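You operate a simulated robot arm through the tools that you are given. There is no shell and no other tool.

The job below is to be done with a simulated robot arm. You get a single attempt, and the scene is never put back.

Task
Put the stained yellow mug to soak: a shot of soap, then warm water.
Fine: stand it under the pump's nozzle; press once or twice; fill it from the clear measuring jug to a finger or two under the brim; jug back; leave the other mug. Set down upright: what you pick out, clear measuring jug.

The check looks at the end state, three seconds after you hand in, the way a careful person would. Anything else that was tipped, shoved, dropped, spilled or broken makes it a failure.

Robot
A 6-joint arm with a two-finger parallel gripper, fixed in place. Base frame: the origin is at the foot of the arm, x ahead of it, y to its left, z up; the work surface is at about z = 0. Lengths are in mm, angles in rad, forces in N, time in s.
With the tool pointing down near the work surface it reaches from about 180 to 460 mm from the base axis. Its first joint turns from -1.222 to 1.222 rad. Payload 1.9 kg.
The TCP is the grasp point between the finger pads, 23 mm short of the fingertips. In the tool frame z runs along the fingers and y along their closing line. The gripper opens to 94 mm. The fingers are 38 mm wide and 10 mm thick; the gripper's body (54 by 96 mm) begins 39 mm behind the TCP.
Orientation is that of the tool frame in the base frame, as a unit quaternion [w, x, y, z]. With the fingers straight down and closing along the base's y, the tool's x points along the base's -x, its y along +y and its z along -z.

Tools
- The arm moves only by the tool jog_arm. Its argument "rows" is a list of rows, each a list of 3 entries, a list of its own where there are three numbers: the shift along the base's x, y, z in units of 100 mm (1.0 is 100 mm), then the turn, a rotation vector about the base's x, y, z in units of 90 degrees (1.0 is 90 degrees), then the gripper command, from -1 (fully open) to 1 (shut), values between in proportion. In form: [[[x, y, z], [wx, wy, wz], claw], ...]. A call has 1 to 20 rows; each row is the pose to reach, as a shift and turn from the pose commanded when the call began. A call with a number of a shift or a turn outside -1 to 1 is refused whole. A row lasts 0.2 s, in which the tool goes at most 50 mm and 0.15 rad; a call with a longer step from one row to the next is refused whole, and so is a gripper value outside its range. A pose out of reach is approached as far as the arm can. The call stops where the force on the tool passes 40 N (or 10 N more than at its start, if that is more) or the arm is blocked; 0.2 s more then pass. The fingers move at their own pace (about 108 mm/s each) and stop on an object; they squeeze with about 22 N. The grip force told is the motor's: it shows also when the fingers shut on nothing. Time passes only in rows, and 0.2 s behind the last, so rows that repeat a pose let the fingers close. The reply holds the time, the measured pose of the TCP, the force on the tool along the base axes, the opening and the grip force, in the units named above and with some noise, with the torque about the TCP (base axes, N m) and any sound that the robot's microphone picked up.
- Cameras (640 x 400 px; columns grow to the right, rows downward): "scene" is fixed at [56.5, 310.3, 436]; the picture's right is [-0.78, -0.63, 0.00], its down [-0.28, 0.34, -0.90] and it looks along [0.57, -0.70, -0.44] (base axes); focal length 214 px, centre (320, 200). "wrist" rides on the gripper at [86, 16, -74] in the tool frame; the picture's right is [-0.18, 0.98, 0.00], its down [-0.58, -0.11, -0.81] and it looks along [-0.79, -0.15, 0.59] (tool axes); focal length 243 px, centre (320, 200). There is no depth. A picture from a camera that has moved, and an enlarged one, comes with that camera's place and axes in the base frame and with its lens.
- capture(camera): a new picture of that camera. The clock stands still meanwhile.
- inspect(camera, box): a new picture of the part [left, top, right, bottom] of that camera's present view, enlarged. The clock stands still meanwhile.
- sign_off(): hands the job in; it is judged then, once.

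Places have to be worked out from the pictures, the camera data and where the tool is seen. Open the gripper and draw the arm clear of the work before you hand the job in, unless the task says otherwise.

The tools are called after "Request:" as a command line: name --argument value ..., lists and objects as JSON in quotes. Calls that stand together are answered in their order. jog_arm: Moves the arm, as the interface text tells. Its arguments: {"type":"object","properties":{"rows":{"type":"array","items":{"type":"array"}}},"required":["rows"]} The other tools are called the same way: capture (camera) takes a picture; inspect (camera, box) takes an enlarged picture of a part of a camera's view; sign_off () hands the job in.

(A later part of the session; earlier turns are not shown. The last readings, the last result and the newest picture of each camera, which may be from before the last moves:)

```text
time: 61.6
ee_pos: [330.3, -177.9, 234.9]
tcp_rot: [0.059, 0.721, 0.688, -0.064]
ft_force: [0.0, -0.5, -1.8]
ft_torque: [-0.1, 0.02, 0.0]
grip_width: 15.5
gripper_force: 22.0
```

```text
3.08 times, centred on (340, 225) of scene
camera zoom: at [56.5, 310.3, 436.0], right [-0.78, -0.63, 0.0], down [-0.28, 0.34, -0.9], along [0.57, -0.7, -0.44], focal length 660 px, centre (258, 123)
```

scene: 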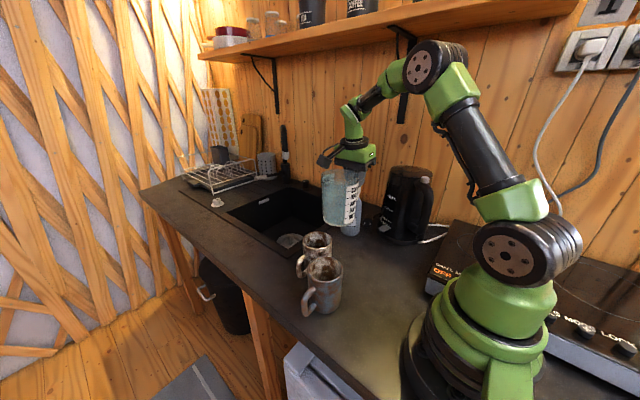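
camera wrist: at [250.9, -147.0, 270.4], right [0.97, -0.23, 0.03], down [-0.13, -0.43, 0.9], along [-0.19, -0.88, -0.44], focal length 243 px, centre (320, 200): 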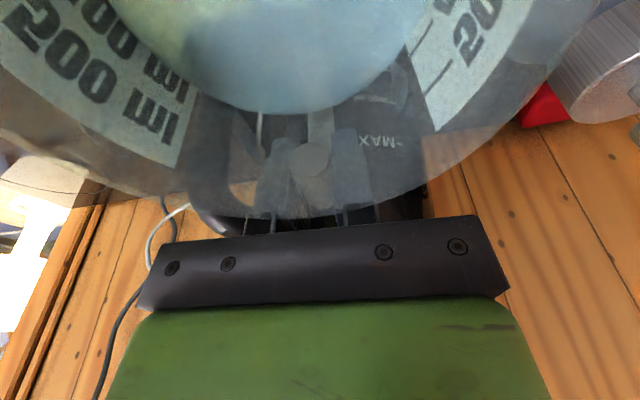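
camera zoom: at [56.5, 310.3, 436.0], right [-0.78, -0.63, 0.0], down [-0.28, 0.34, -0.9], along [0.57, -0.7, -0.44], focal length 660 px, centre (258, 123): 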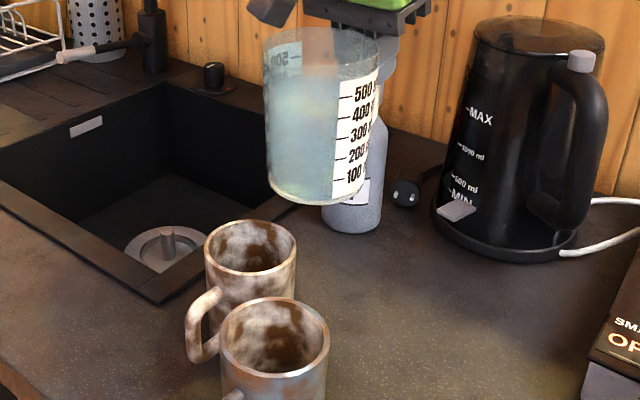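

The jug is over the area; the mug's axis should be near (347, -39). I begin tilting toward +y by 20°, keeping the spout high and short of the mug.

Request:
jog_arm --rows '[[[0.03, 0, -0.05], [-0.055, 0.003, 0], 1], [[0.06, 0, -0.1], [-0.111, 0.006, 0], 1], [[0.09, -0.01, -0.16], [-0.166, 0.009, 0], 1], [[0.1, -0.01, -0.22], [-0.222, 0.0115, 0], 1], [[0.1, -0.01, -0.22], [-0.222, 0.0115, 0], 1]]'

Request:
inspect --camera "scene" --box '[270, 150, 400, 290]'

Request:
capture --camera "wrist"

```text
time: 62.8
ee_pos: [338.2, -178.1, 214.3]
tcp_rot: [0.179, 0.699, 0.666, -0.188]
ft_force: [-0.9, 0.5, -1.6]
ft_torque: [-0.05, -0.03, -0.01]
grip_width: 15.4
gripper_force: 21.9
```

```text
2.86 times, centred on (335, 220) of scene
camera zoom: at [56.5, 310.3, 436.0], right [-0.78, -0.63, 0.0], down [-0.28, 0.34, -0.9], along [0.57, -0.7, -0.44], focal length 613 px, centre (277, 143)
```

zoom: 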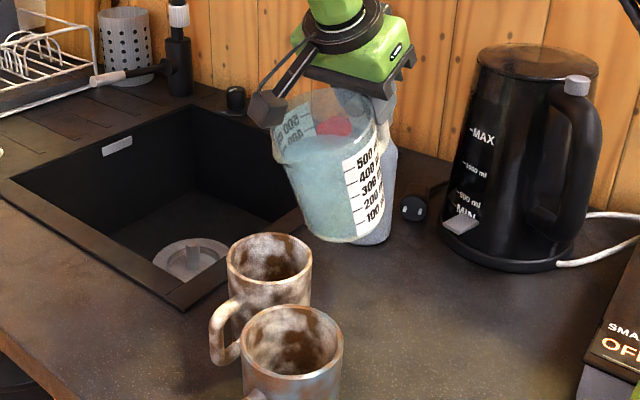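

```text
taken
camera wrist: at [361.6, -66.4, 235.7], right [0.97, -0.2, 0.09], down [-0.11, -0.09, 0.99], along [-0.19, -0.97, -0.11], focal length 243 px, centre (320, 200)
```

wrist: 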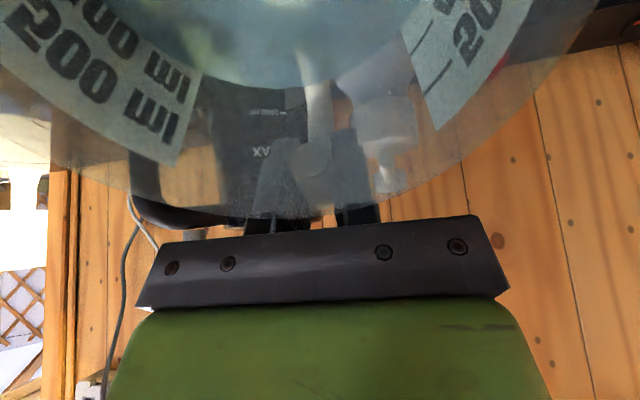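

At 20° nothing flows yet and the spout is above the mug. I lower the spout closer to the mug and tilt 7° more, still expecting it just short of pouring.

Request:
jog_arm --rows '[[[0.01, 0.03, -0.1], [-0.026, 0.0013, 0], 1], [[0.02, 0.06, -0.18], [-0.052, 0.0027, 0], 1], [[0.02, 0.065, -0.23], [-0.0777, 0.004, 0], 1], [[0.02, 0.065, -0.23], [-0.0777, 0.004, 0], 1]]'

Request:
inspect --camera "scene" --box '[270, 170, 390, 290]'

```text
time: 63.8
ee_pos: [341.2, -172.7, 190.8]
tcp_rot: [0.218, 0.686, 0.655, -0.231]
ft_force: [-0.9, -0.2, -2.0]
ft_torque: [-0.01, 0.04, 0.03]
grip_width: 15.5
gripper_force: 21.3
```

```text
3.33 times, centred on (330, 230) of scene
camera zoom: at [56.5, 310.3, 436.0], right [-0.78, -0.63, 0.0], down [-0.28, 0.34, -0.9], along [0.57, -0.7, -0.44], focal length 715 px, centre (287, 100)
```

zoom: 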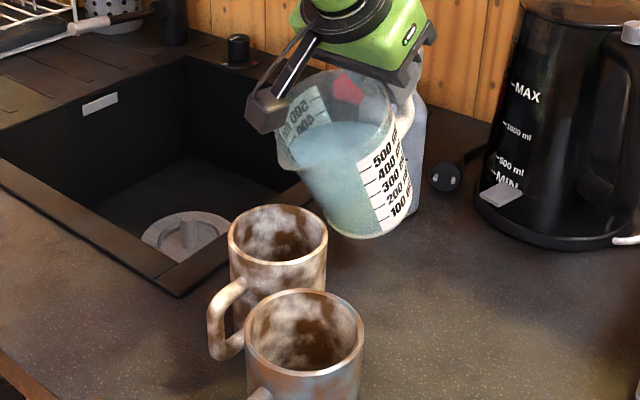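

Spout and mug line up (the fall line lands inside the rim). I tilt 5° more about the spout and watch for flow.

Request:
jog_arm --rows '[[[0, 0.02, 0.01], [-0.028, 0.0015, 0], 1], [[0, 0.04, 0.03], [-0.0555, 0.0029, 0], 1], [[0, 0.04, 0.03], [-0.0555, 0.0029, 0], 1]]'

Request:
inspect --camera "scene" --box '[270, 170, 390, 290]'

```text
time: 64.6
ee_pos: [341.4, -168.5, 194.1]
tcp_rot: [0.247, 0.674, 0.645, -0.261]
ft_force: [0.0, 0.2, -1.5]
ft_torque: [-0.06, 0.0, 0.03]
grip_width: 15.4
gripper_force: 22.4
```

```text
3.33 times, centred on (330, 230) of scene
camera zoom: at [56.5, 310.3, 436.0], right [-0.78, -0.63, 0.0], down [-0.28, 0.34, -0.9], along [0.57, -0.7, -0.44], focal length 715 px, centre (287, 100)
```

zoom: 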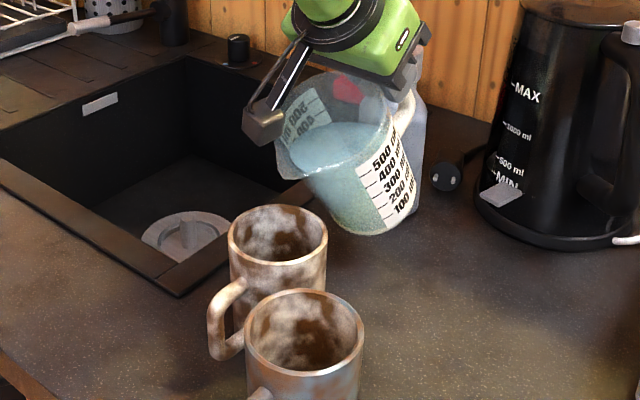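

No flow yet; the water surface is still short of the lip. Another 5°.

Request:
jog_arm --rows '[[[0, 0.02, 0.01], [-0.028, 0.0015, 0], 1], [[0, 0.038, 0.03], [-0.0555, 0.0029, 0], 1], [[0, 0.038, 0.03], [-0.0555, 0.0029, 0], 1]]'

Request:
inspect --camera "scene" --box '[270, 170, 390, 290]'

```text
time: 65.4
ee_pos: [339.8, -164.2, 197.8]
tcp_rot: [0.274, 0.663, 0.633, -0.291]
ft_force: [-0.1, 0.7, -0.9]
ft_torque: [-0.04, 0.0, -0.01]
grip_width: 15.4
gripper_force: 21.8
```

```text
3.33 times, centred on (330, 230) of scene
camera zoom: at [56.5, 310.3, 436.0], right [-0.78, -0.63, 0.0], down [-0.28, 0.34, -0.9], along [0.57, -0.7, -0.44], focal length 715 px, centre (287, 100)
```

zoom: 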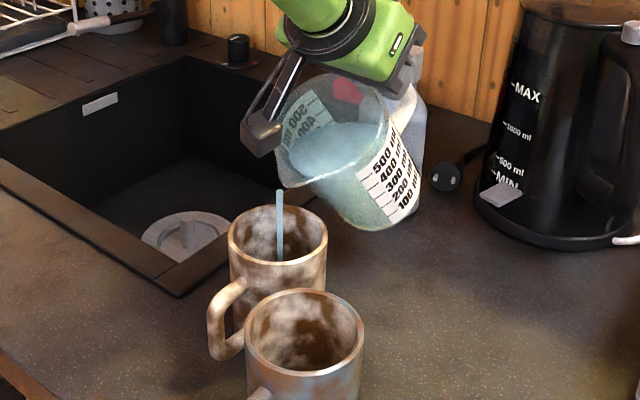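

Water is running in a thin stream into the middle of the mug. I hold this tilt and watch.

Request:
jog_arm --rows '[[[0, 0, 0], [0, 0, 0], 1], [[0, 0, 0], [0, 0, 0], 1], [[0, 0, 0], [0, 0, 0], 1]]'

Request:
inspect --camera "scene" --box '[270, 170, 390, 290]'

```text
time: 66.2
ee_pos: [340.5, -165.3, 197.9]
tcp_rot: [0.274, 0.663, 0.634, -0.29]
ft_force: [-0.2, 0.0, -1.6]
ft_torque: [-0.04, -0.01, -0.02]
grip_width: 15.5
gripper_force: 22.0
```

```text
3.33 times, centred on (330, 230) of scene
camera zoom: at [56.5, 310.3, 436.0], right [-0.78, -0.63, 0.0], down [-0.28, 0.34, -0.9], along [0.57, -0.7, -0.44], focal length 715 px, centre (287, 100)
```

zoom: 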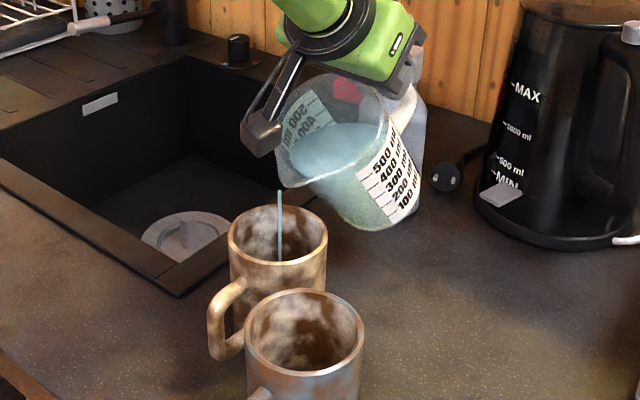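

The stream thins out as the jug's level settles, so the amount follows the tilt. I tilt 5° more and hold.

Request:
jog_arm --rows '[[[0, 0.02, 0.02], [-0.028, 0.0015, 0], 1], [[0, 0.043, 0.04], [-0.0555, 0.0029, 0], 1], [[0, 0.043, 0.04], [-0.0555, 0.0029, 0], 1], [[0, 0.043, 0.04], [-0.0555, 0.0029, 0], 1], [[0, 0.043, 0.04], [-0.0555, 0.0029, 0], 1]]'

Request:
inspect --camera "scene" --box '[270, 170, 390, 290]'

```text
time: 67.4
ee_pos: [341.2, -158.6, 201.0]
tcp_rot: [0.301, 0.65, 0.621, -0.318]
ft_force: [0.1, -1.0, -1.7]
ft_torque: [-0.01, -0.02, 0.0]
grip_width: 15.7
gripper_force: 21.9
```

```text
3.33 times, centred on (330, 230) of scene
camera zoom: at [56.5, 310.3, 436.0], right [-0.78, -0.63, 0.0], down [-0.28, 0.34, -0.9], along [0.57, -0.7, -0.44], focal length 715 px, centre (287, 100)
```

zoom: 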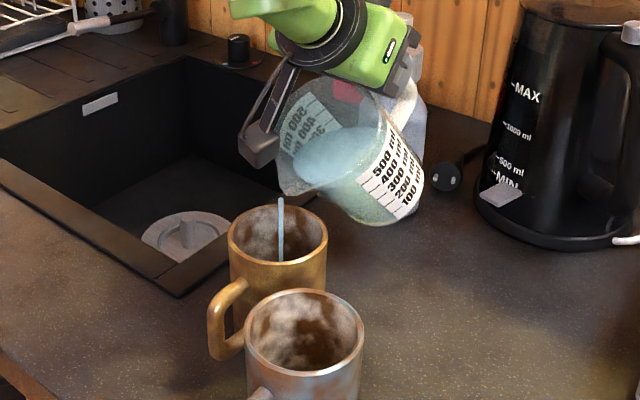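

Still landing well inside. I tilt another 5° and hold.

Request:
jog_arm --rows '[[[0, 0.025, 0.025], [-0.028, 0.0015, 0], 1], [[0, 0.05, 0.05], [-0.0555, 0.0029, 0], 1], [[0, 0.05, 0.05], [-0.0555, 0.0029, 0], 1], [[0, 0.05, 0.05], [-0.0555, 0.0029, 0], 1], [[0, 0.05, 0.05], [-0.0555, 0.0029, 0], 1], [[0, 0.05, 0.05], [-0.0555, 0.0029, 0], 1]]'

Request:
inspect --camera "scene" --box '[270, 170, 390, 290]'

Request:
inspect --camera "scene" --box '[300, 225, 345, 270]'

```text
time: 68.8
ee_pos: [341.3, -155.1, 206.2]
tcp_rot: [0.327, 0.636, 0.607, -0.347]
ft_force: [-0.2, 0.4, -1.6]
ft_torque: [0.03, 0.0, 0.03]
grip_width: 15.8
gripper_force: 22.0
```

```text
3.33 times, centred on (330, 230) of scene
camera zoom: at [56.5, 310.3, 436.0], right [-0.78, -0.63, 0.0], down [-0.28, 0.34, -0.9], along [0.57, -0.7, -0.44], focal length 715 px, centre (287, 100)
```

zoom: 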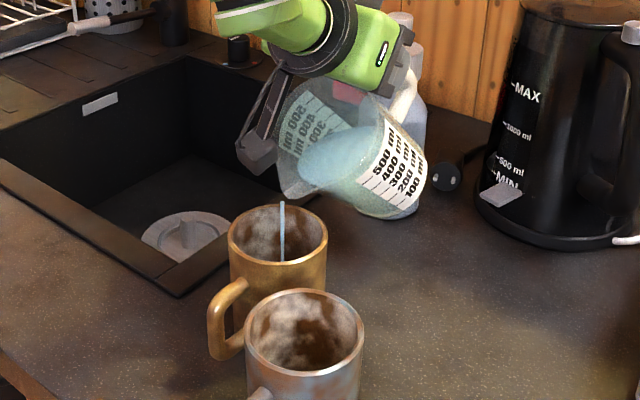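

```text
8.89 times, centred on (322, 248) of scene
camera zoom: at [56.5, 310.3, 436.0], right [-0.78, -0.63, 0.0], down [-0.28, 0.34, -0.9], along [0.57, -0.7, -0.44], focal length 1906 px, centre (298, -222)
```

zoom: 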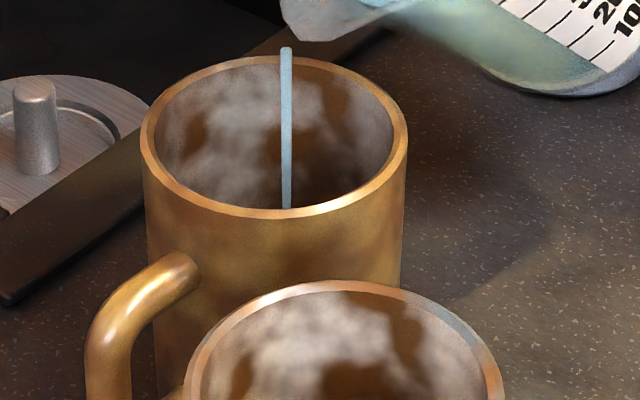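

The water isn't yet high enough to see from this angle. I tilt another 5° and hold.

Request:
jog_arm --rows '[[[0, 0.03, 0.03], [-0.028, 0.0015, 0], 1], [[0, 0.065, 0.065], [-0.0555, 0.0029, 0], 1], [[0, 0.065, 0.065], [-0.0555, 0.0029, 0], 1], [[0, 0.065, 0.065], [-0.0555, 0.0029, 0], 1], [[0, 0.065, 0.065], [-0.0555, 0.0029, 0], 1], [[0, 0.065, 0.065], [-0.0555, 0.0029, 0], 1]]'

Request:
inspect --camera "scene" --box '[270, 170, 390, 290]'

Request:
inspect --camera "scene" --box '[300, 225, 345, 270]'

```text
time: 70.2
ee_pos: [341.1, -148.1, 211.9]
tcp_rot: [0.354, 0.62, 0.592, -0.375]
ft_force: [0.5, 0.2, -1.4]
ft_torque: [0.01, 0.01, -0.01]
grip_width: 15.4
gripper_force: 21.8
```

```text
3.33 times, centred on (330, 230) of scene
camera zoom: at [56.5, 310.3, 436.0], right [-0.78, -0.63, 0.0], down [-0.28, 0.34, -0.9], along [0.57, -0.7, -0.44], focal length 715 px, centre (287, 100)
```

zoom: 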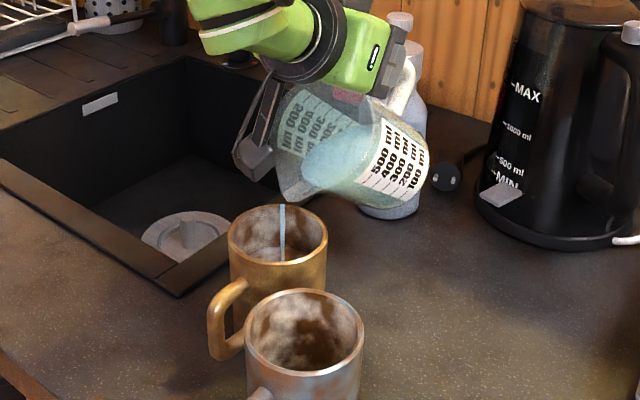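

```text
8.89 times, centred on (322, 248) of scene
camera zoom: at [56.5, 310.3, 436.0], right [-0.78, -0.63, 0.0], down [-0.28, 0.34, -0.9], along [0.57, -0.7, -0.44], focal length 1906 px, centre (298, -222)
```

zoom: 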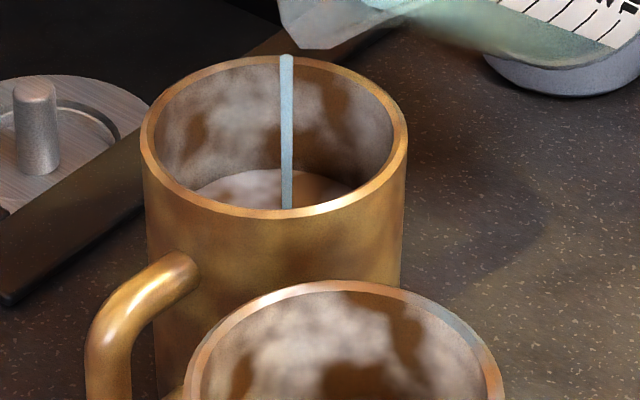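

The water surface now shows, about 40 mm under the brim. I want about 25 mm, so I tilt only 3° more and hold.

Request:
jog_arm --rows '[[[0, 0.02, 0.02], [-0.0167, 0.0009, 0], 1], [[0, 0.04, 0.04], [-0.0333, 0.0017, 0], 1], [[0, 0.04, 0.04], [-0.0333, 0.0017, 0], 1], [[0, 0.04, 0.04], [-0.0333, 0.0017, 0], 1], [[0, 0.04, 0.04], [-0.0333, 0.0017, 0], 1], [[0, 0.04, 0.04], [-0.0333, 0.0017, 0], 1], [[0, 0.04, 0.04], [-0.0333, 0.0017, 0], 1]]'

Request:
inspect --camera "scene" --box '[300, 225, 345, 270]'

Request:
inspect --camera "scene" --box '[270, 170, 390, 290]'

```text
time: 71.8
ee_pos: [340.2, -143.4, 215.7]
tcp_rot: [0.369, 0.61, 0.582, -0.391]
ft_force: [0.1, -0.2, -1.9]
ft_torque: [-0.01, -0.02, -0.06]
grip_width: 15.6
gripper_force: 21.9
```

```text
8.89 times, centred on (322, 248) of scene
camera zoom: at [56.5, 310.3, 436.0], right [-0.78, -0.63, 0.0], down [-0.28, 0.34, -0.9], along [0.57, -0.7, -0.44], focal length 1906 px, centre (298, -222)
```

zoom: 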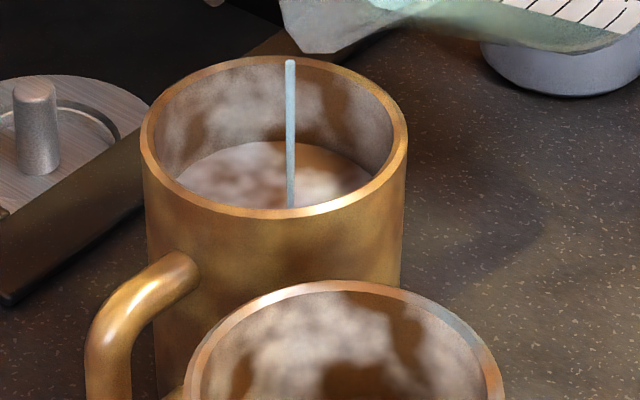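

```text
3.33 times, centred on (330, 230) of scene
camera zoom: at [56.5, 310.3, 436.0], right [-0.78, -0.63, 0.0], down [-0.28, 0.34, -0.9], along [0.57, -0.7, -0.44], focal length 715 px, centre (287, 100)
```

zoom: 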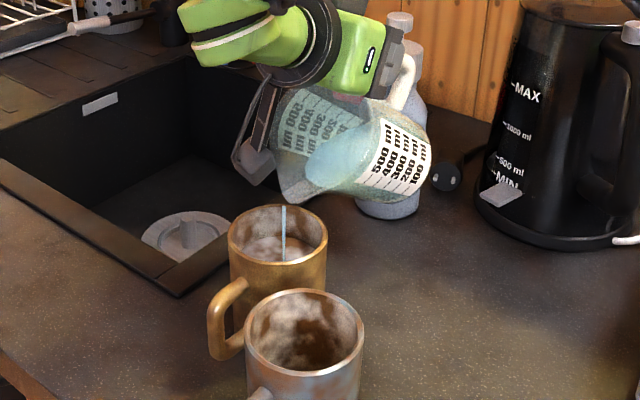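

The level is about 30 mm under the brim and the stream is dying; that is within a finger or two. I tilt back about the spout to 39° so any last drops fall into the mug, and check.

Request:
jog_arm --rows '[[[0, -0.112, -0.076], [0.0888, -0.0046, 0], 1], [[0, -0.197, -0.127], [0.1776, -0.0092, 0], 1], [[0, -0.197, -0.127], [0.1776, -0.0092, 0], 1], [[0, -0.197, -0.127], [0.1776, -0.0092, 0], 1]]'

Request:
inspect --camera "scene" --box '[300, 225, 345, 270]'

Request:
inspect --camera "scene" --box '[270, 170, 390, 290]'

```text
time: 72.8
ee_pos: [341.2, -162.9, 203.4]
tcp_rot: [0.285, 0.658, 0.628, -0.302]
ft_force: [-0.8, -0.1, -1.0]
ft_torque: [-0.03, -0.03, -0.01]
grip_width: 15.5
gripper_force: 21.7
```

```text
8.89 times, centred on (322, 248) of scene
camera zoom: at [56.5, 310.2, 436.0], right [-0.78, -0.63, 0.0], down [-0.28, 0.34, -0.9], along [0.57, -0.7, -0.44], focal length 1906 px, centre (298, -222)
```

zoom: 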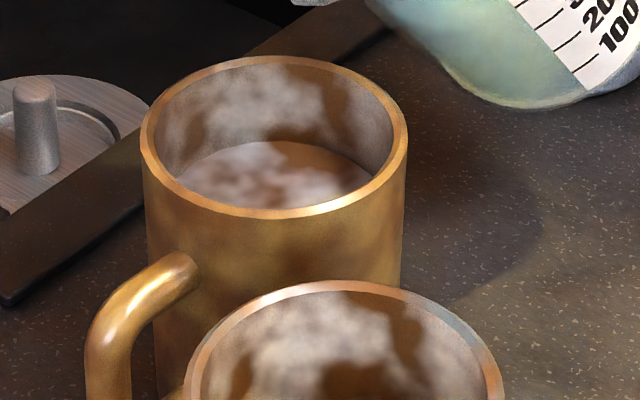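

```text
3.33 times, centred on (330, 230) of scene
camera zoom: at [56.5, 310.2, 436.0], right [-0.78, -0.63, 0.0], down [-0.28, 0.34, -0.9], along [0.57, -0.7, -0.44], focal length 715 px, centre (287, 100)
```

zoom: 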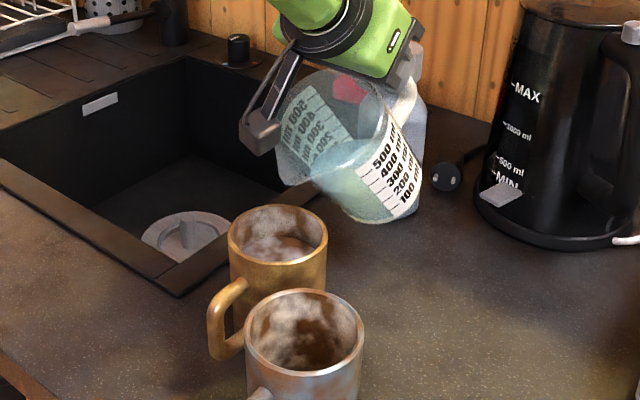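

Flow has stopped, nothing spilled; the surface is about 29 mm under the brim. To sit more safely in the one-to-two-finger range I add a small top-up, tilting to about 57° briefly.

Request:
jog_arm --rows '[[[0, 0.075, 0.045], [-0.0666, 0.0035, 0], 1], [[0, 0.15, 0.095], [-0.1332, 0.0069, 0], 1], [[0, 0.217, 0.149], [-0.1997, 0.0104, 0], 1], [[0, 0.217, 0.149], [-0.1997, 0.0104, 0], 1], [[0, 0.217, 0.149], [-0.1997, 0.0104, 0], 1], [[0, 0.217, 0.149], [-0.1997, 0.0104, 0], 1]]'

Request:
inspect --camera "scene" --box '[300, 225, 345, 270]'

```text
time: 74.2
ee_pos: [340.3, -141.6, 218.2]
tcp_rot: [0.38, 0.602, 0.576, -0.402]
ft_force: [-0.1, 0.3, -1.2]
ft_torque: [-0.01, -0.04, 0.01]
grip_width: 15.4
gripper_force: 22.1
```

```text
8.89 times, centred on (322, 248) of scene
camera zoom: at [56.5, 310.3, 436.0], right [-0.78, -0.63, 0.0], down [-0.28, 0.34, -0.9], along [0.57, -0.7, -0.44], focal length 1906 px, centre (298, -222)
```

zoom: 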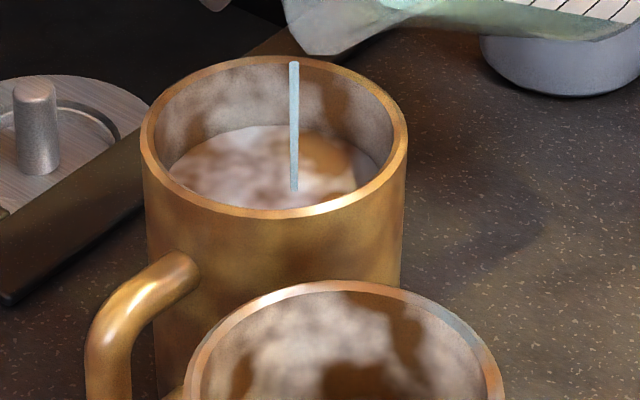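

Now about 23 mm under the brim, right in the range. I tilt back right away and bring the jug fully upright, rising clear of the mug.

Request:
jog_arm --rows '[[[0, -0.112, -0.076], [0.0888, -0.0046, 0], 1], [[0, -0.21, -0.145], [0.1776, -0.0092, 0], 1], [[0, -0.275, -0.165], [0.2663, -0.0139, 0], 1], [[0, -0.34, -0.1], [0.3551, -0.0185, 0], 1], [[0, -0.375, -0.02], [0.4438, -0.0231, 0], 1], [[0, -0.4, 0.06], [0.5326, -0.0277, 0], 1], [[0, -0.4, 0.13], [0.6213, -0.0323, 0], 1], [[0, -0.4, 0.13], [0.6324, -0.0329, 0], 1], [[0, -0.4, 0.13], [0.6324, -0.0329, 0], 1]]'

Request:
inspect --camera "scene" --box '[300, 225, 345, 270]'

Request:
capture --camera "scene"

```text
time: 76.2
ee_pos: [341.4, -182.4, 230.9]
tcp_rot: [0.061, 0.72, 0.688, -0.062]
ft_force: [-0.3, 0.2, -1.0]
ft_torque: [-0.06, 0.02, 0.01]
grip_width: 15.7
gripper_force: 22.1
```

```text
8.89 times, centred on (322, 248) of scene
camera zoom: at [56.5, 310.2, 436.0], right [-0.78, -0.63, 0.0], down [-0.28, 0.34, -0.9], along [0.57, -0.7, -0.44], focal length 1906 px, centre (298, -222)
```

zoom: 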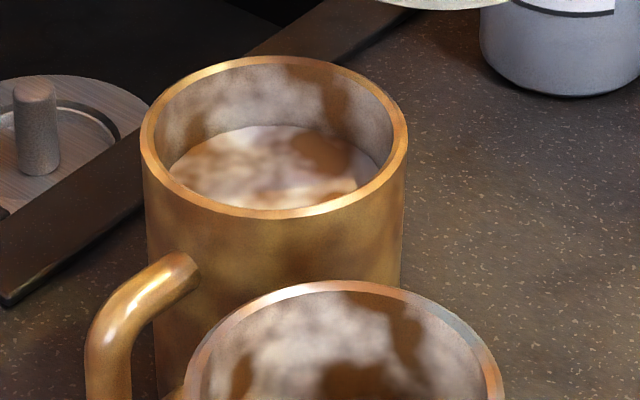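

```text
taken
```

scene: 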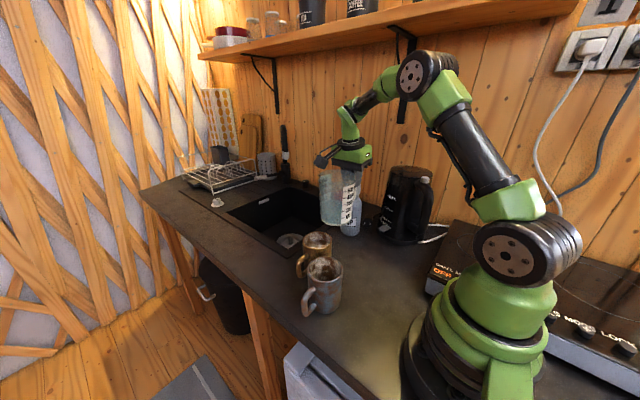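

The mug holds steady at about 23 mm under the brim with no spill around. Now I carry the jug back the way it came, to above its original spot.

Request:
jog_arm --rows '[[[-0.1, -0.05, 0.05], [0, 0, 0], 1], [[-0.3, -0.15, 0.08], [0, 0, 0], 1], [[-0.5, -0.25, 0.08], [0, 0, 0], 1], [[-0.7, -0.37, 0.08], [0, 0, 0], 1], [[-0.9, -0.48, 0.08], [0, 0, 0], 1], [[-1.0, -0.55, 0.08], [0, 0, 0], 1], [[-1.0, -0.55, 0.08], [0, 0, 0], 1]]'

Request:
jog_arm --rows '[[[-0.06, -0.04, 0], [0, 0, 0], 1], [[-0.11, -0.07, -0.1], [0, 0, 0], 1], [[-0.11, -0.07, -0.27], [0, 0, 0], 1], [[-0.11, -0.07, -0.27], [0, 0, 0], 1]]'

Request:
capture --camera "scene"

```text
time: 77.8
ee_pos: [243.3, -237.4, 239.9]
tcp_rot: [0.06, 0.72, 0.689, -0.063]
ft_force: [0.0, 0.7, -1.3]
ft_torque: [-0.12, -0.02, -0.02]
grip_width: 15.5
gripper_force: 22.1
```

```text
time: 78.8
ee_pos: [230.2, -244.9, 212.2]
tcp_rot: [0.06, 0.721, 0.687, -0.064]
ft_force: [0.6, -0.3, -1.1]
ft_torque: [-0.01, -0.01, 0.0]
grip_width: 16.0
gripper_force: 22.0
```

```text
taken
```

scene: 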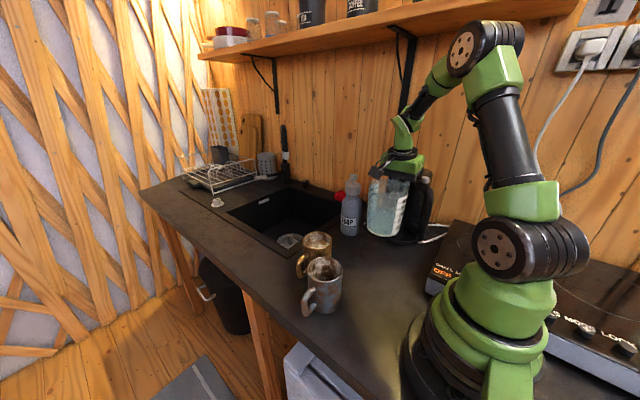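

It is above its original place in the same orientation. I lower it 100 mm.

Request:
jog_arm --rows '[[[0, 0, -0.15], [0, 0, 0], 1], [[0, 0, -0.35], [0, 0, 0], 1], [[0, 0, -0.55], [0, 0, 0], 1], [[0, 0, -0.75], [0, 0, 0], 1], [[0, 0, -0.9], [0, 0, 0], 1], [[0, 0, -1.0], [0, 0, 0], 1], [[0, 0, -1.0], [0, 0, 0], 1]]'

Request:
inspect --camera "scene" --box '[345, 180, 425, 280]'

```text
time: 80.4
ee_pos: [230.9, -244.5, 112.6]
tcp_rot: [0.06, 0.72, 0.688, -0.063]
ft_force: [-1.0, -0.7, -0.7]
ft_torque: [-0.11, 0.02, -0.02]
grip_width: 15.4
gripper_force: 22.4
```

```text
4.00 times, centred on (385, 230) of scene
camera zoom: at [56.5, 310.2, 436.0], right [-0.78, -0.63, 0.0], down [-0.28, 0.34, -0.9], along [0.57, -0.7, -0.44], focal length 858 px, centre (60, 80)
```

zoom: 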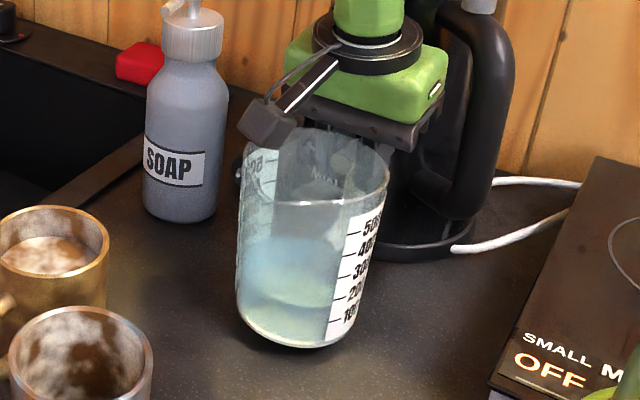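

The jug hovers about 14 mm up. I lower it gently, feeling for the counter.

Request:
jog_arm --rows '[[[0, 0, -0.05], [0, 0, 0], 1], [[0, 0, -0.1], [0, 0, 0], 1], [[0, 0, -0.12], [0, 0, 0], 1]]'

Request:
jog_arm --rows '[[[0, 0, -0.01], [0, 0, 0], 1], [[0, 0, -0.02], [0, 0, 0], 1]]'

```text
time: 81.2
ee_pos: [229.2, -244.6, 99.9]
tcp_rot: [0.06, 0.721, 0.688, -0.063]
ft_force: [-0.4, -0.1, -0.1]
ft_torque: [0.08, 0.01, 0.0]
grip_width: 15.4
gripper_force: 21.6
```

```text
time: 81.8
ee_pos: [230.7, -245.8, 99.8]
tcp_rot: [0.063, 0.721, 0.687, -0.065]
ft_force: [-4.5, -4.4, 19.2]
ft_torque: [0.3, 0.11, -0.06]
grip_width: 15.6
gripper_force: 22.3
```

Set down (contact 19 N). I ease off by a millimetre, open the fingers part way and go straight up.

Request:
jog_arm --rows '[[[0, 0, 0.015], [0, 0, 0], 1], [[0, 0, 0.015], [0, 0, 0], 0.6], [[0, 0, 0.015], [0, 0, 0], 0.2], [[0, 0, 0.015], [0, 0, 0], -0.2], [[0, 0, 0.015], [0, 0, 0], -0.2]]'

Request:
inspect --camera "scene" --box '[345, 180, 425, 280]'

Request:
capture --camera "wrist"

```text
time: 83.0
ee_pos: [230.2, -245.1, 99.6]
tcp_rot: [0.06, 0.721, 0.687, -0.064]
ft_force: [0.2, 0.1, -0.3]
ft_torque: [-0.01, -0.03, 0.0]
grip_width: 56.4
gripper_force: 0.1
```

```text
4.00 times, centred on (385, 230) of scene
camera zoom: at [56.5, 310.3, 436.0], right [-0.78, -0.63, 0.0], down [-0.28, 0.34, -0.9], along [0.57, -0.7, -0.44], focal length 858 px, centre (60, 80)
```

zoom: 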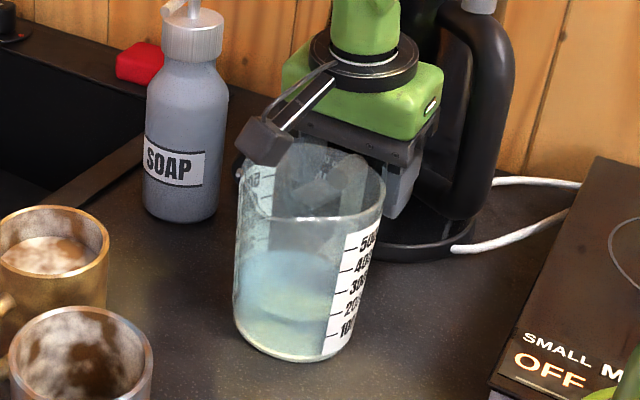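

```text
taken
camera wrist: at [252.4, -147.3, 158.5], right [0.97, -0.23, 0.03], down [-0.13, -0.43, 0.9], along [-0.19, -0.88, -0.44], focal length 243 px, centre (320, 200)
```

wrist: 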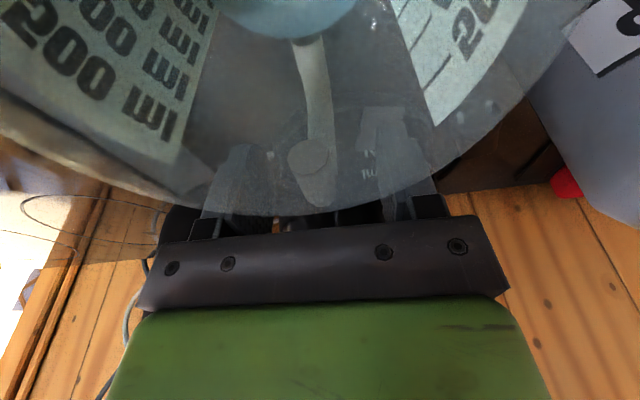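

The jug stands exactly where it was, fingers free of the handle. I rise straight up.

Request:
jog_arm --rows '[[[0, 0, 0.15], [0, 0, 0], -0.2], [[0, 0, 0.35], [0, 0, 0], -0.2], [[0, 0, 0.6], [0, 0, 0], -0.2], [[0, 0, 0.85], [0, 0, 0], -0.2], [[0, 0, 1.0], [0, 0, 0], -0.2], [[0, 0, 1.0], [0, 0, 0], -0.2]]'

Request:
jog_arm --rows '[[[0, 0.1, 0.3], [0.05, -0.003, 0], -0.2], [[0, 0.3, 0.6], [0.111, -0.006, 0], -0.2], [[0, 0.6, 0.8], [0.111, -0.006, 0.08], -0.2], [[0, 0.9, 0.8], [0.111, -0.006, 0.16], -0.2], [[0, 1.0, 0.8], [0.111, -0.006, 0.2], -0.2], [[0, 1.0, 0.8], [0.111, -0.006, 0.2], -1]]'

Request:
capture --camera "scene"

Request:
capture --camera "wrist"

```text
time: 84.4
ee_pos: [230.5, -244.8, 201.2]
tcp_rot: [0.06, 0.72, 0.688, -0.063]
ft_force: [1.2, -0.5, -0.7]
ft_torque: [-0.02, 0.02, -0.01]
grip_width: 56.5
gripper_force: 0.1
```

```text
time: 85.8
ee_pos: [230.9, -142.5, 280.5]
tcp_rot: [0.01, 0.607, 0.795, 0.009]
ft_force: [0.2, -0.6, 0.3]
ft_torque: [0.02, 0.01, 0.01]
grip_width: 94.1
gripper_force: 0.0
```

```text
taken
```

scene: 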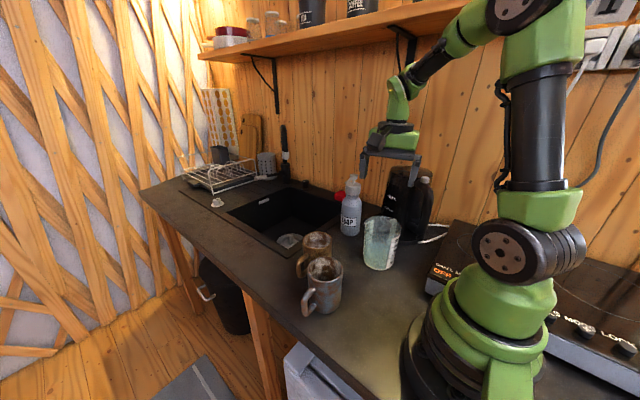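

```text
taken
camera wrist: at [222.0, -54.9, 356.0], right [1.0, 0.08, 0.03], down [0.03, -0.59, 0.81], along [0.08, -0.8, -0.59], focal length 243 px, centre (320, 200)
```

wrist: 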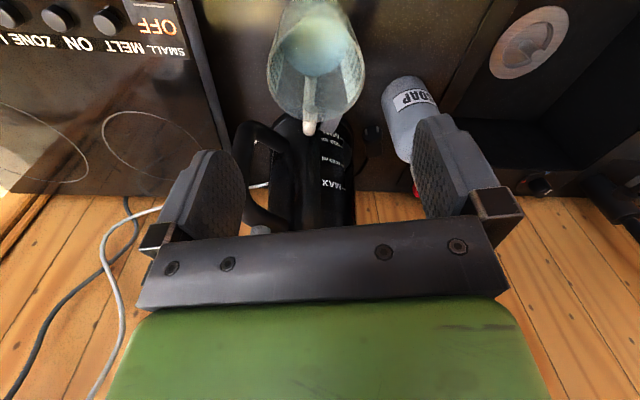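

The jug is back, everything upright and clean. Since the instruction says the mug stands under the nozzle, I will carefully put the filled mug back there too; first I swing the hand over its handle with the fingers only partly open.

Request:
jog_arm --rows '[[[0.1, 0.15, 0], [0, 0.006, -0.076], 0.2], [[0.25, 0.4, 0], [0, 0.012, -0.152], 0.2], [[0.45, 0.7, 0], [-0.001, 0.017, -0.228], 0.2], [[0.6, 0.9, 0], [-0.001, 0.017, -0.228], 0.2], [[0.6, 0.9, 0], [-0.001, 0.017, -0.228], 0.2]]'

Request:
jog_arm --rows '[[[0.2, 0.25, -0.1], [0, 0, 0], 0.2], [[0.4, 0.5, -0.3], [0, 0, 0], 0.2], [[0.59, 0.73, -0.6], [0, 0, 0], 0.2], [[0.59, 0.73, -1.0], [0, 0, 0], 0.2], [[0.59, 0.73, -1.0], [0, 0, 0], 0.2]]'

Request:
capture --camera "wrist"

```text
time: 87.0
ee_pos: [290.0, -53.8, 279.8]
tcp_rot: [0.001, 0.739, 0.673, -0.001]
ft_force: [0.0, 0.2, 0.2]
ft_torque: [0.01, -0.02, 0.01]
grip_width: 37.7
gripper_force: 0.0
```

```text
time: 88.2
ee_pos: [349.4, 20.2, 182.4]
tcp_rot: [0.001, 0.739, 0.674, -0.001]
ft_force: [-0.8, -1.2, -0.1]
ft_torque: [0.04, -0.02, 0.07]
grip_width: 37.6
gripper_force: 0.0
```

```text
taken
camera wrist: at [374.5, 105.6, 256.8], right [0.96, -0.27, 0.0], down [-0.16, -0.57, 0.81], along [-0.22, -0.78, -0.59], focal length 243 px, centre (320, 200)
```

wrist: 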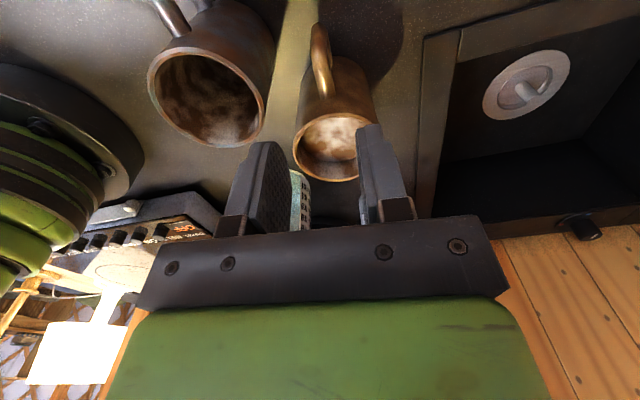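

The handle is centred under the open fingers. I take a closer look at the water from this side before gripping.

Request:
inspect --camera "wrist" --box '[270, 20, 400, 200]'

Request:
inspect --camera "scene" --box '[285, 195, 365, 275]'

```text
2.22 times, centred on (335, 110) of wrist
camera zoom: at [374.5, 105.6, 256.8], right [0.96, -0.27, 0.0], down [-0.16, -0.57, 0.81], along [-0.22, -0.78, -0.59], focal length 539 px, centre (287, 400)
```

zoom: 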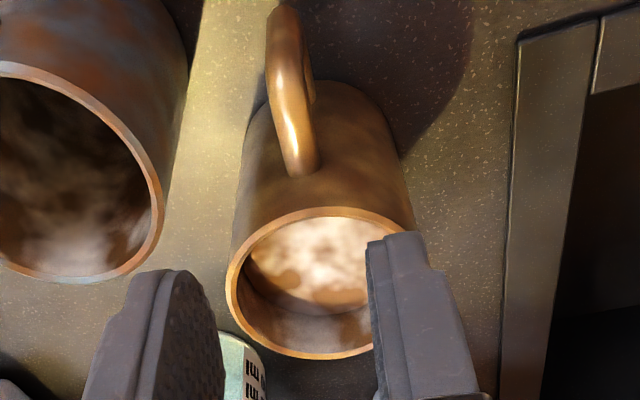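

```text
5.00 times, centred on (325, 235) of scene
camera zoom: at [56.5, 310.3, 436.0], right [-0.78, -0.63, 0.0], down [-0.28, 0.34, -0.9], along [0.57, -0.7, -0.44], focal length 1072 px, centre (295, 25)
```

zoom: 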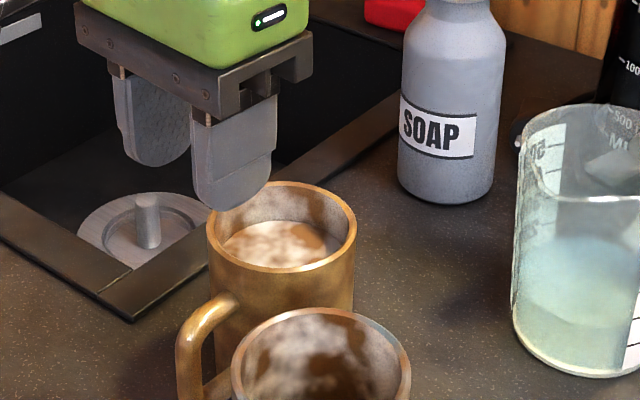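

Water sits about 23 mm under the brim, seen from both sides. I descend on the handle and grip it.

Request:
jog_arm --rows '[[[0.01, 0.01, -0.3], [0, 0, 0], 0.2], [[0.01, 0.01, -0.6], [0, 0, 0], 0.2], [[0.01, 0.01, -0.85], [0, 0, 0], 0.2], [[0.01, 0.01, -1.0], [0, 0, 0], 0.2], [[0.01, 0.01, -1.0], [0, 0, 0], 0.2]]'

Request:
jog_arm --rows '[[[0, 0, -0.1], [0, 0, 0], 0.2], [[0, 0, -0.16], [0, 0, 0], 0.2], [[0, 0, -0.16], [0, 0, 0], 0.5], [[0, 0, -0.16], [0, 0, 0], 0.75], [[0, 0, -0.16], [0, 0, 0], 1], [[0, 0, -0.16], [0, 0, 0], 1], [[0, 0, -0.16], [0, 0, 0], 1]]'

Request:
capture --camera "wrist"

```text
time: 89.4
ee_pos: [350.8, 19.7, 81.1]
tcp_rot: [0.002, 0.739, 0.674, 0.0]
ft_force: [-0.1, 0.4, -0.2]
ft_torque: [-0.04, 0.0, 0.01]
grip_width: 37.6
gripper_force: 0.0
```

```text
time: 91.0
ee_pos: [350.4, 20.1, 63.4]
tcp_rot: [0.002, 0.739, 0.674, -0.001]
ft_force: [0.0, 0.1, 0.0]
ft_torque: [0.14, -0.02, 0.0]
grip_width: 12.5
gripper_force: 22.2
```

```text
taken
camera wrist: at [376.2, 104.8, 138.8], right [0.96, -0.27, 0.0], down [-0.16, -0.57, 0.81], along [-0.22, -0.78, -0.59], focal length 243 px, centre (320, 200)
```

wrist: 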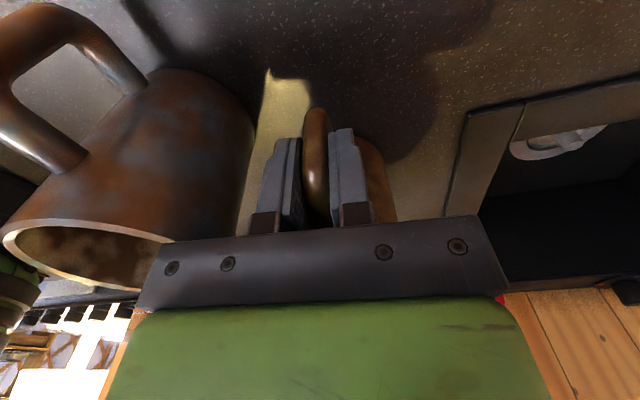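

Gripped. I lift 10 mm gently and carry the filled mug slowly toward the pump.

Request:
jog_arm --rows '[[[0, 0, 0.02], [0, 0, 0], 1], [[0, 0, 0.05], [0, 0, 0], 1], [[0, 0, 0.08], [0, 0, 0], 1], [[0, 0, 0.1], [0, 0, 0], 1], [[0.01, -0.03, 0.1], [0, 0, 0], 1], [[0.02, -0.08, 0.1], [0, 0, 0], 1], [[0.04, -0.16, 0.1], [0, 0, 0], 1], [[0.06, -0.26, 0.1], [0, 0, 0], 1], [[0.08, -0.36, 0.1], [0, 0, 0], 1], [[0.1, -0.46, 0.1], [0, 0, 0], 1], [[0.12, -0.56, 0.1], [0, 0, 0], 1], [[0.14, -0.66, 0.1], [0, 0, 0], 1], [[0.16, -0.76, 0.1], [0, 0, 0], 1], [[0.18, -0.86, 0.1], [0, 0, 0], 1], [[0.2, -0.93, 0.1], [0, 0, 0], 1], [[0.21, -0.98, 0.1], [0, 0, 0], 1], [[0.21, -1.0, 0.1], [0, 0, 0], 1]]'

Request:
inspect --camera "scene" --box '[280, 170, 380, 280]'

```text
time: 94.6
ee_pos: [370.4, -79.4, 75.0]
tcp_rot: [0.002, 0.738, 0.675, -0.001]
ft_force: [-0.1, -0.7, -2.2]
ft_torque: [0.11, -0.01, -0.01]
grip_width: 12.6
gripper_force: 22.0
```

```text
3.64 times, centred on (330, 225) of scene
camera zoom: at [56.5, 310.2, 436.0], right [-0.78, -0.63, 0.0], down [-0.28, 0.34, -0.9], along [0.57, -0.7, -0.44], focal length 780 px, centre (284, 109)
```

zoom: 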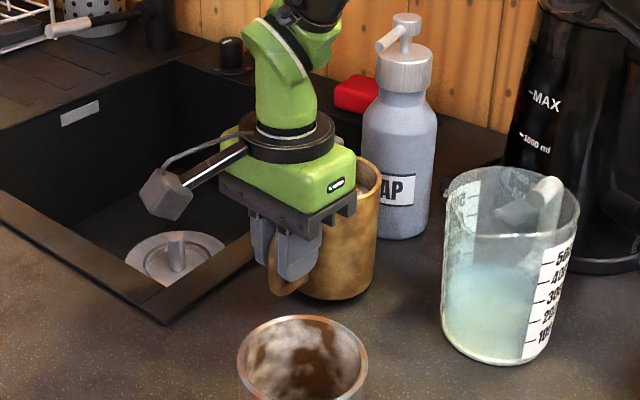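

Steady. I go the last 34 mm toward the bottle slowly, leaving about 5 mm of gap.

Request:
jog_arm --rows '[[[0.01, -0.03, 0], [0, 0, 0], 1], [[0.02, -0.08, 0], [0, 0, 0], 1], [[0.04, -0.14, 0], [0, 0, 0], 1], [[0.055, -0.2, 0], [0, 0, 0], 1], [[0.07, -0.26, 0], [0, 0, 0], 1], [[0.08, -0.31, 0], [0, 0, 0], 1], [[0.085, -0.335, 0], [0, 0, 0], 1], [[0.085, -0.345, 0], [0, 0, 0], 1], [[0.085, -0.345, 0], [0, 0, 0], 1]]'

Request:
inspect --camera "scene" --box '[300, 170, 380, 250]'

```text
time: 96.6
ee_pos: [379.4, -115.1, 72.9]
tcp_rot: [0.002, 0.739, 0.674, -0.001]
ft_force: [-0.1, -0.1, -1.1]
ft_torque: [0.13, 0.04, -0.02]
grip_width: 12.7
gripper_force: 21.5
```

```text
5.00 times, centred on (340, 210) of scene
camera zoom: at [56.5, 310.2, 436.0], right [-0.78, -0.63, 0.0], down [-0.28, 0.34, -0.9], along [0.57, -0.7, -0.44], focal length 1072 px, centre (220, 150)
```

zoom: 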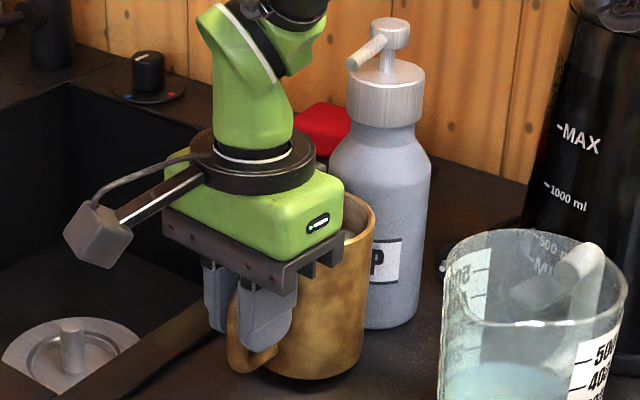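

No contact with the bottle. I lower the mug gently to the counter.

Request:
jog_arm --rows '[[[0, 0, -0.02], [0, 0, 0], 1], [[0, 0, -0.04], [0, 0, 0], 1], [[0, 0, -0.06], [0, 0, 0], 1], [[0, 0, -0.08], [0, 0, 0], 1]]'

Request:
jog_arm --rows '[[[0, 0, -0.01], [0, 0, 0], 1], [[0, 0, -0.02], [0, 0, 0], 1]]'

```text
time: 97.6
ee_pos: [379.3, -114.9, 65.0]
tcp_rot: [0.002, 0.739, 0.674, -0.001]
ft_force: [0.8, 0.2, -2.3]
ft_torque: [0.15, 0.0, -0.02]
grip_width: 12.6
gripper_force: 22.5
```

```text
time: 98.2
ee_pos: [380.0, -113.7, 64.8]
tcp_rot: [0.001, 0.739, 0.674, -0.001]
ft_force: [-0.3, -1.5, -3.3]
ft_torque: [0.17, 0.02, 0.01]
grip_width: 12.4
gripper_force: 22.0
```

Request:
jog_arm --rows '[[[0, 0, -0.01], [0, 0, 0], 1], [[0, 0, -0.02], [0, 0, 0], 1]]'

```text
time: 98.8
ee_pos: [380.1, -113.9, 62.7]
tcp_rot: [0.002, 0.739, 0.674, 0.001]
ft_force: [0.1, 4.3, 14.4]
ft_torque: [-0.01, 0.15, 0.0]
grip_width: 12.7
gripper_force: 22.2
```

The mug is down (14 N contact). I release, open the fingers and rise straight up.

Request:
jog_arm --rows '[[[0, 0, 0.01], [0, 0, 0], 0.8], [[0, 0, 0.01], [0, 0, 0], 0.4], [[0, 0, 0.01], [0, 0, 0], 0], [[0, 0, 0.01], [0, 0, 0], 0], [[0, 0, 0.2], [0, 0, 0], 0], [[0, 0, 0.5], [0, 0, 0], 0], [[0, 0, 0.8], [0, 0, 0], 0], [[0, 0, 1.0], [0, 0, 0], 0], [[0, 0, 1.0], [0, 0, 0], 0]]'

Request:
jog_arm --rows '[[[-0.1, 0.1, 0.35], [0, 0, 0], -0.5], [[-0.3, 0.3, 0.7], [0, 0, 0], -1], [[-0.6, 0.6, 1.0], [0, 0, 0.08], -1], [[-0.9, 0.85, 1.0], [0, 0, 0.16], -1], [[-1.0, 1.0, 1.0], [0, 0, 0.24], -1], [[-1.0, 1.0, 1.0], [0, 0, 0.24], -1]]'

Request:
capture --camera "scene"

Request:
inspect --camera "scene" --box '[290, 160, 410, 310]'

```text
time: 100.8
ee_pos: [380.6, -114.2, 162.7]
tcp_rot: [0.003, 0.739, 0.674, 0.0]
ft_force: [-0.3, 0.2, 0.3]
ft_torque: [-0.01, -0.01, 0.01]
grip_width: 47.0
gripper_force: 0.0
```

```text
refused: row 3 steps farther than a row can; nothing moved
```

```text
taken
```

scene: 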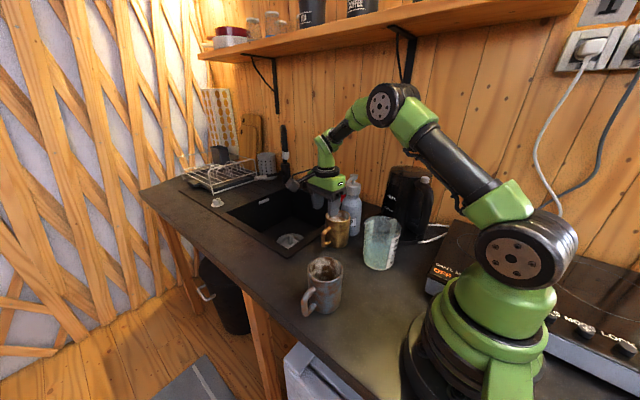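

```text
2.67 times, centred on (350, 235) of scene
camera zoom: at [56.5, 310.3, 436.0], right [-0.78, -0.63, 0.0], down [-0.28, 0.34, -0.9], along [0.57, -0.7, -0.44], focal length 572 px, centre (240, 107)
```

zoom: 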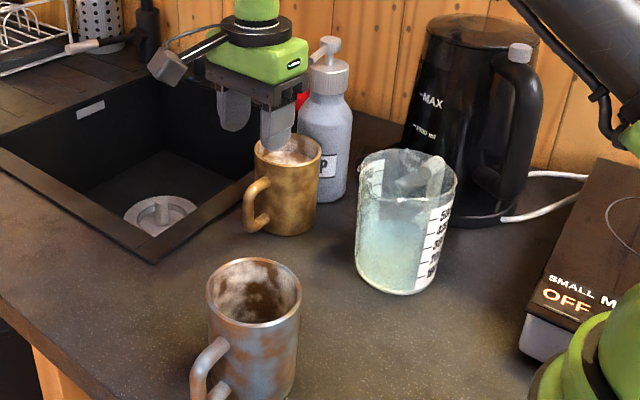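

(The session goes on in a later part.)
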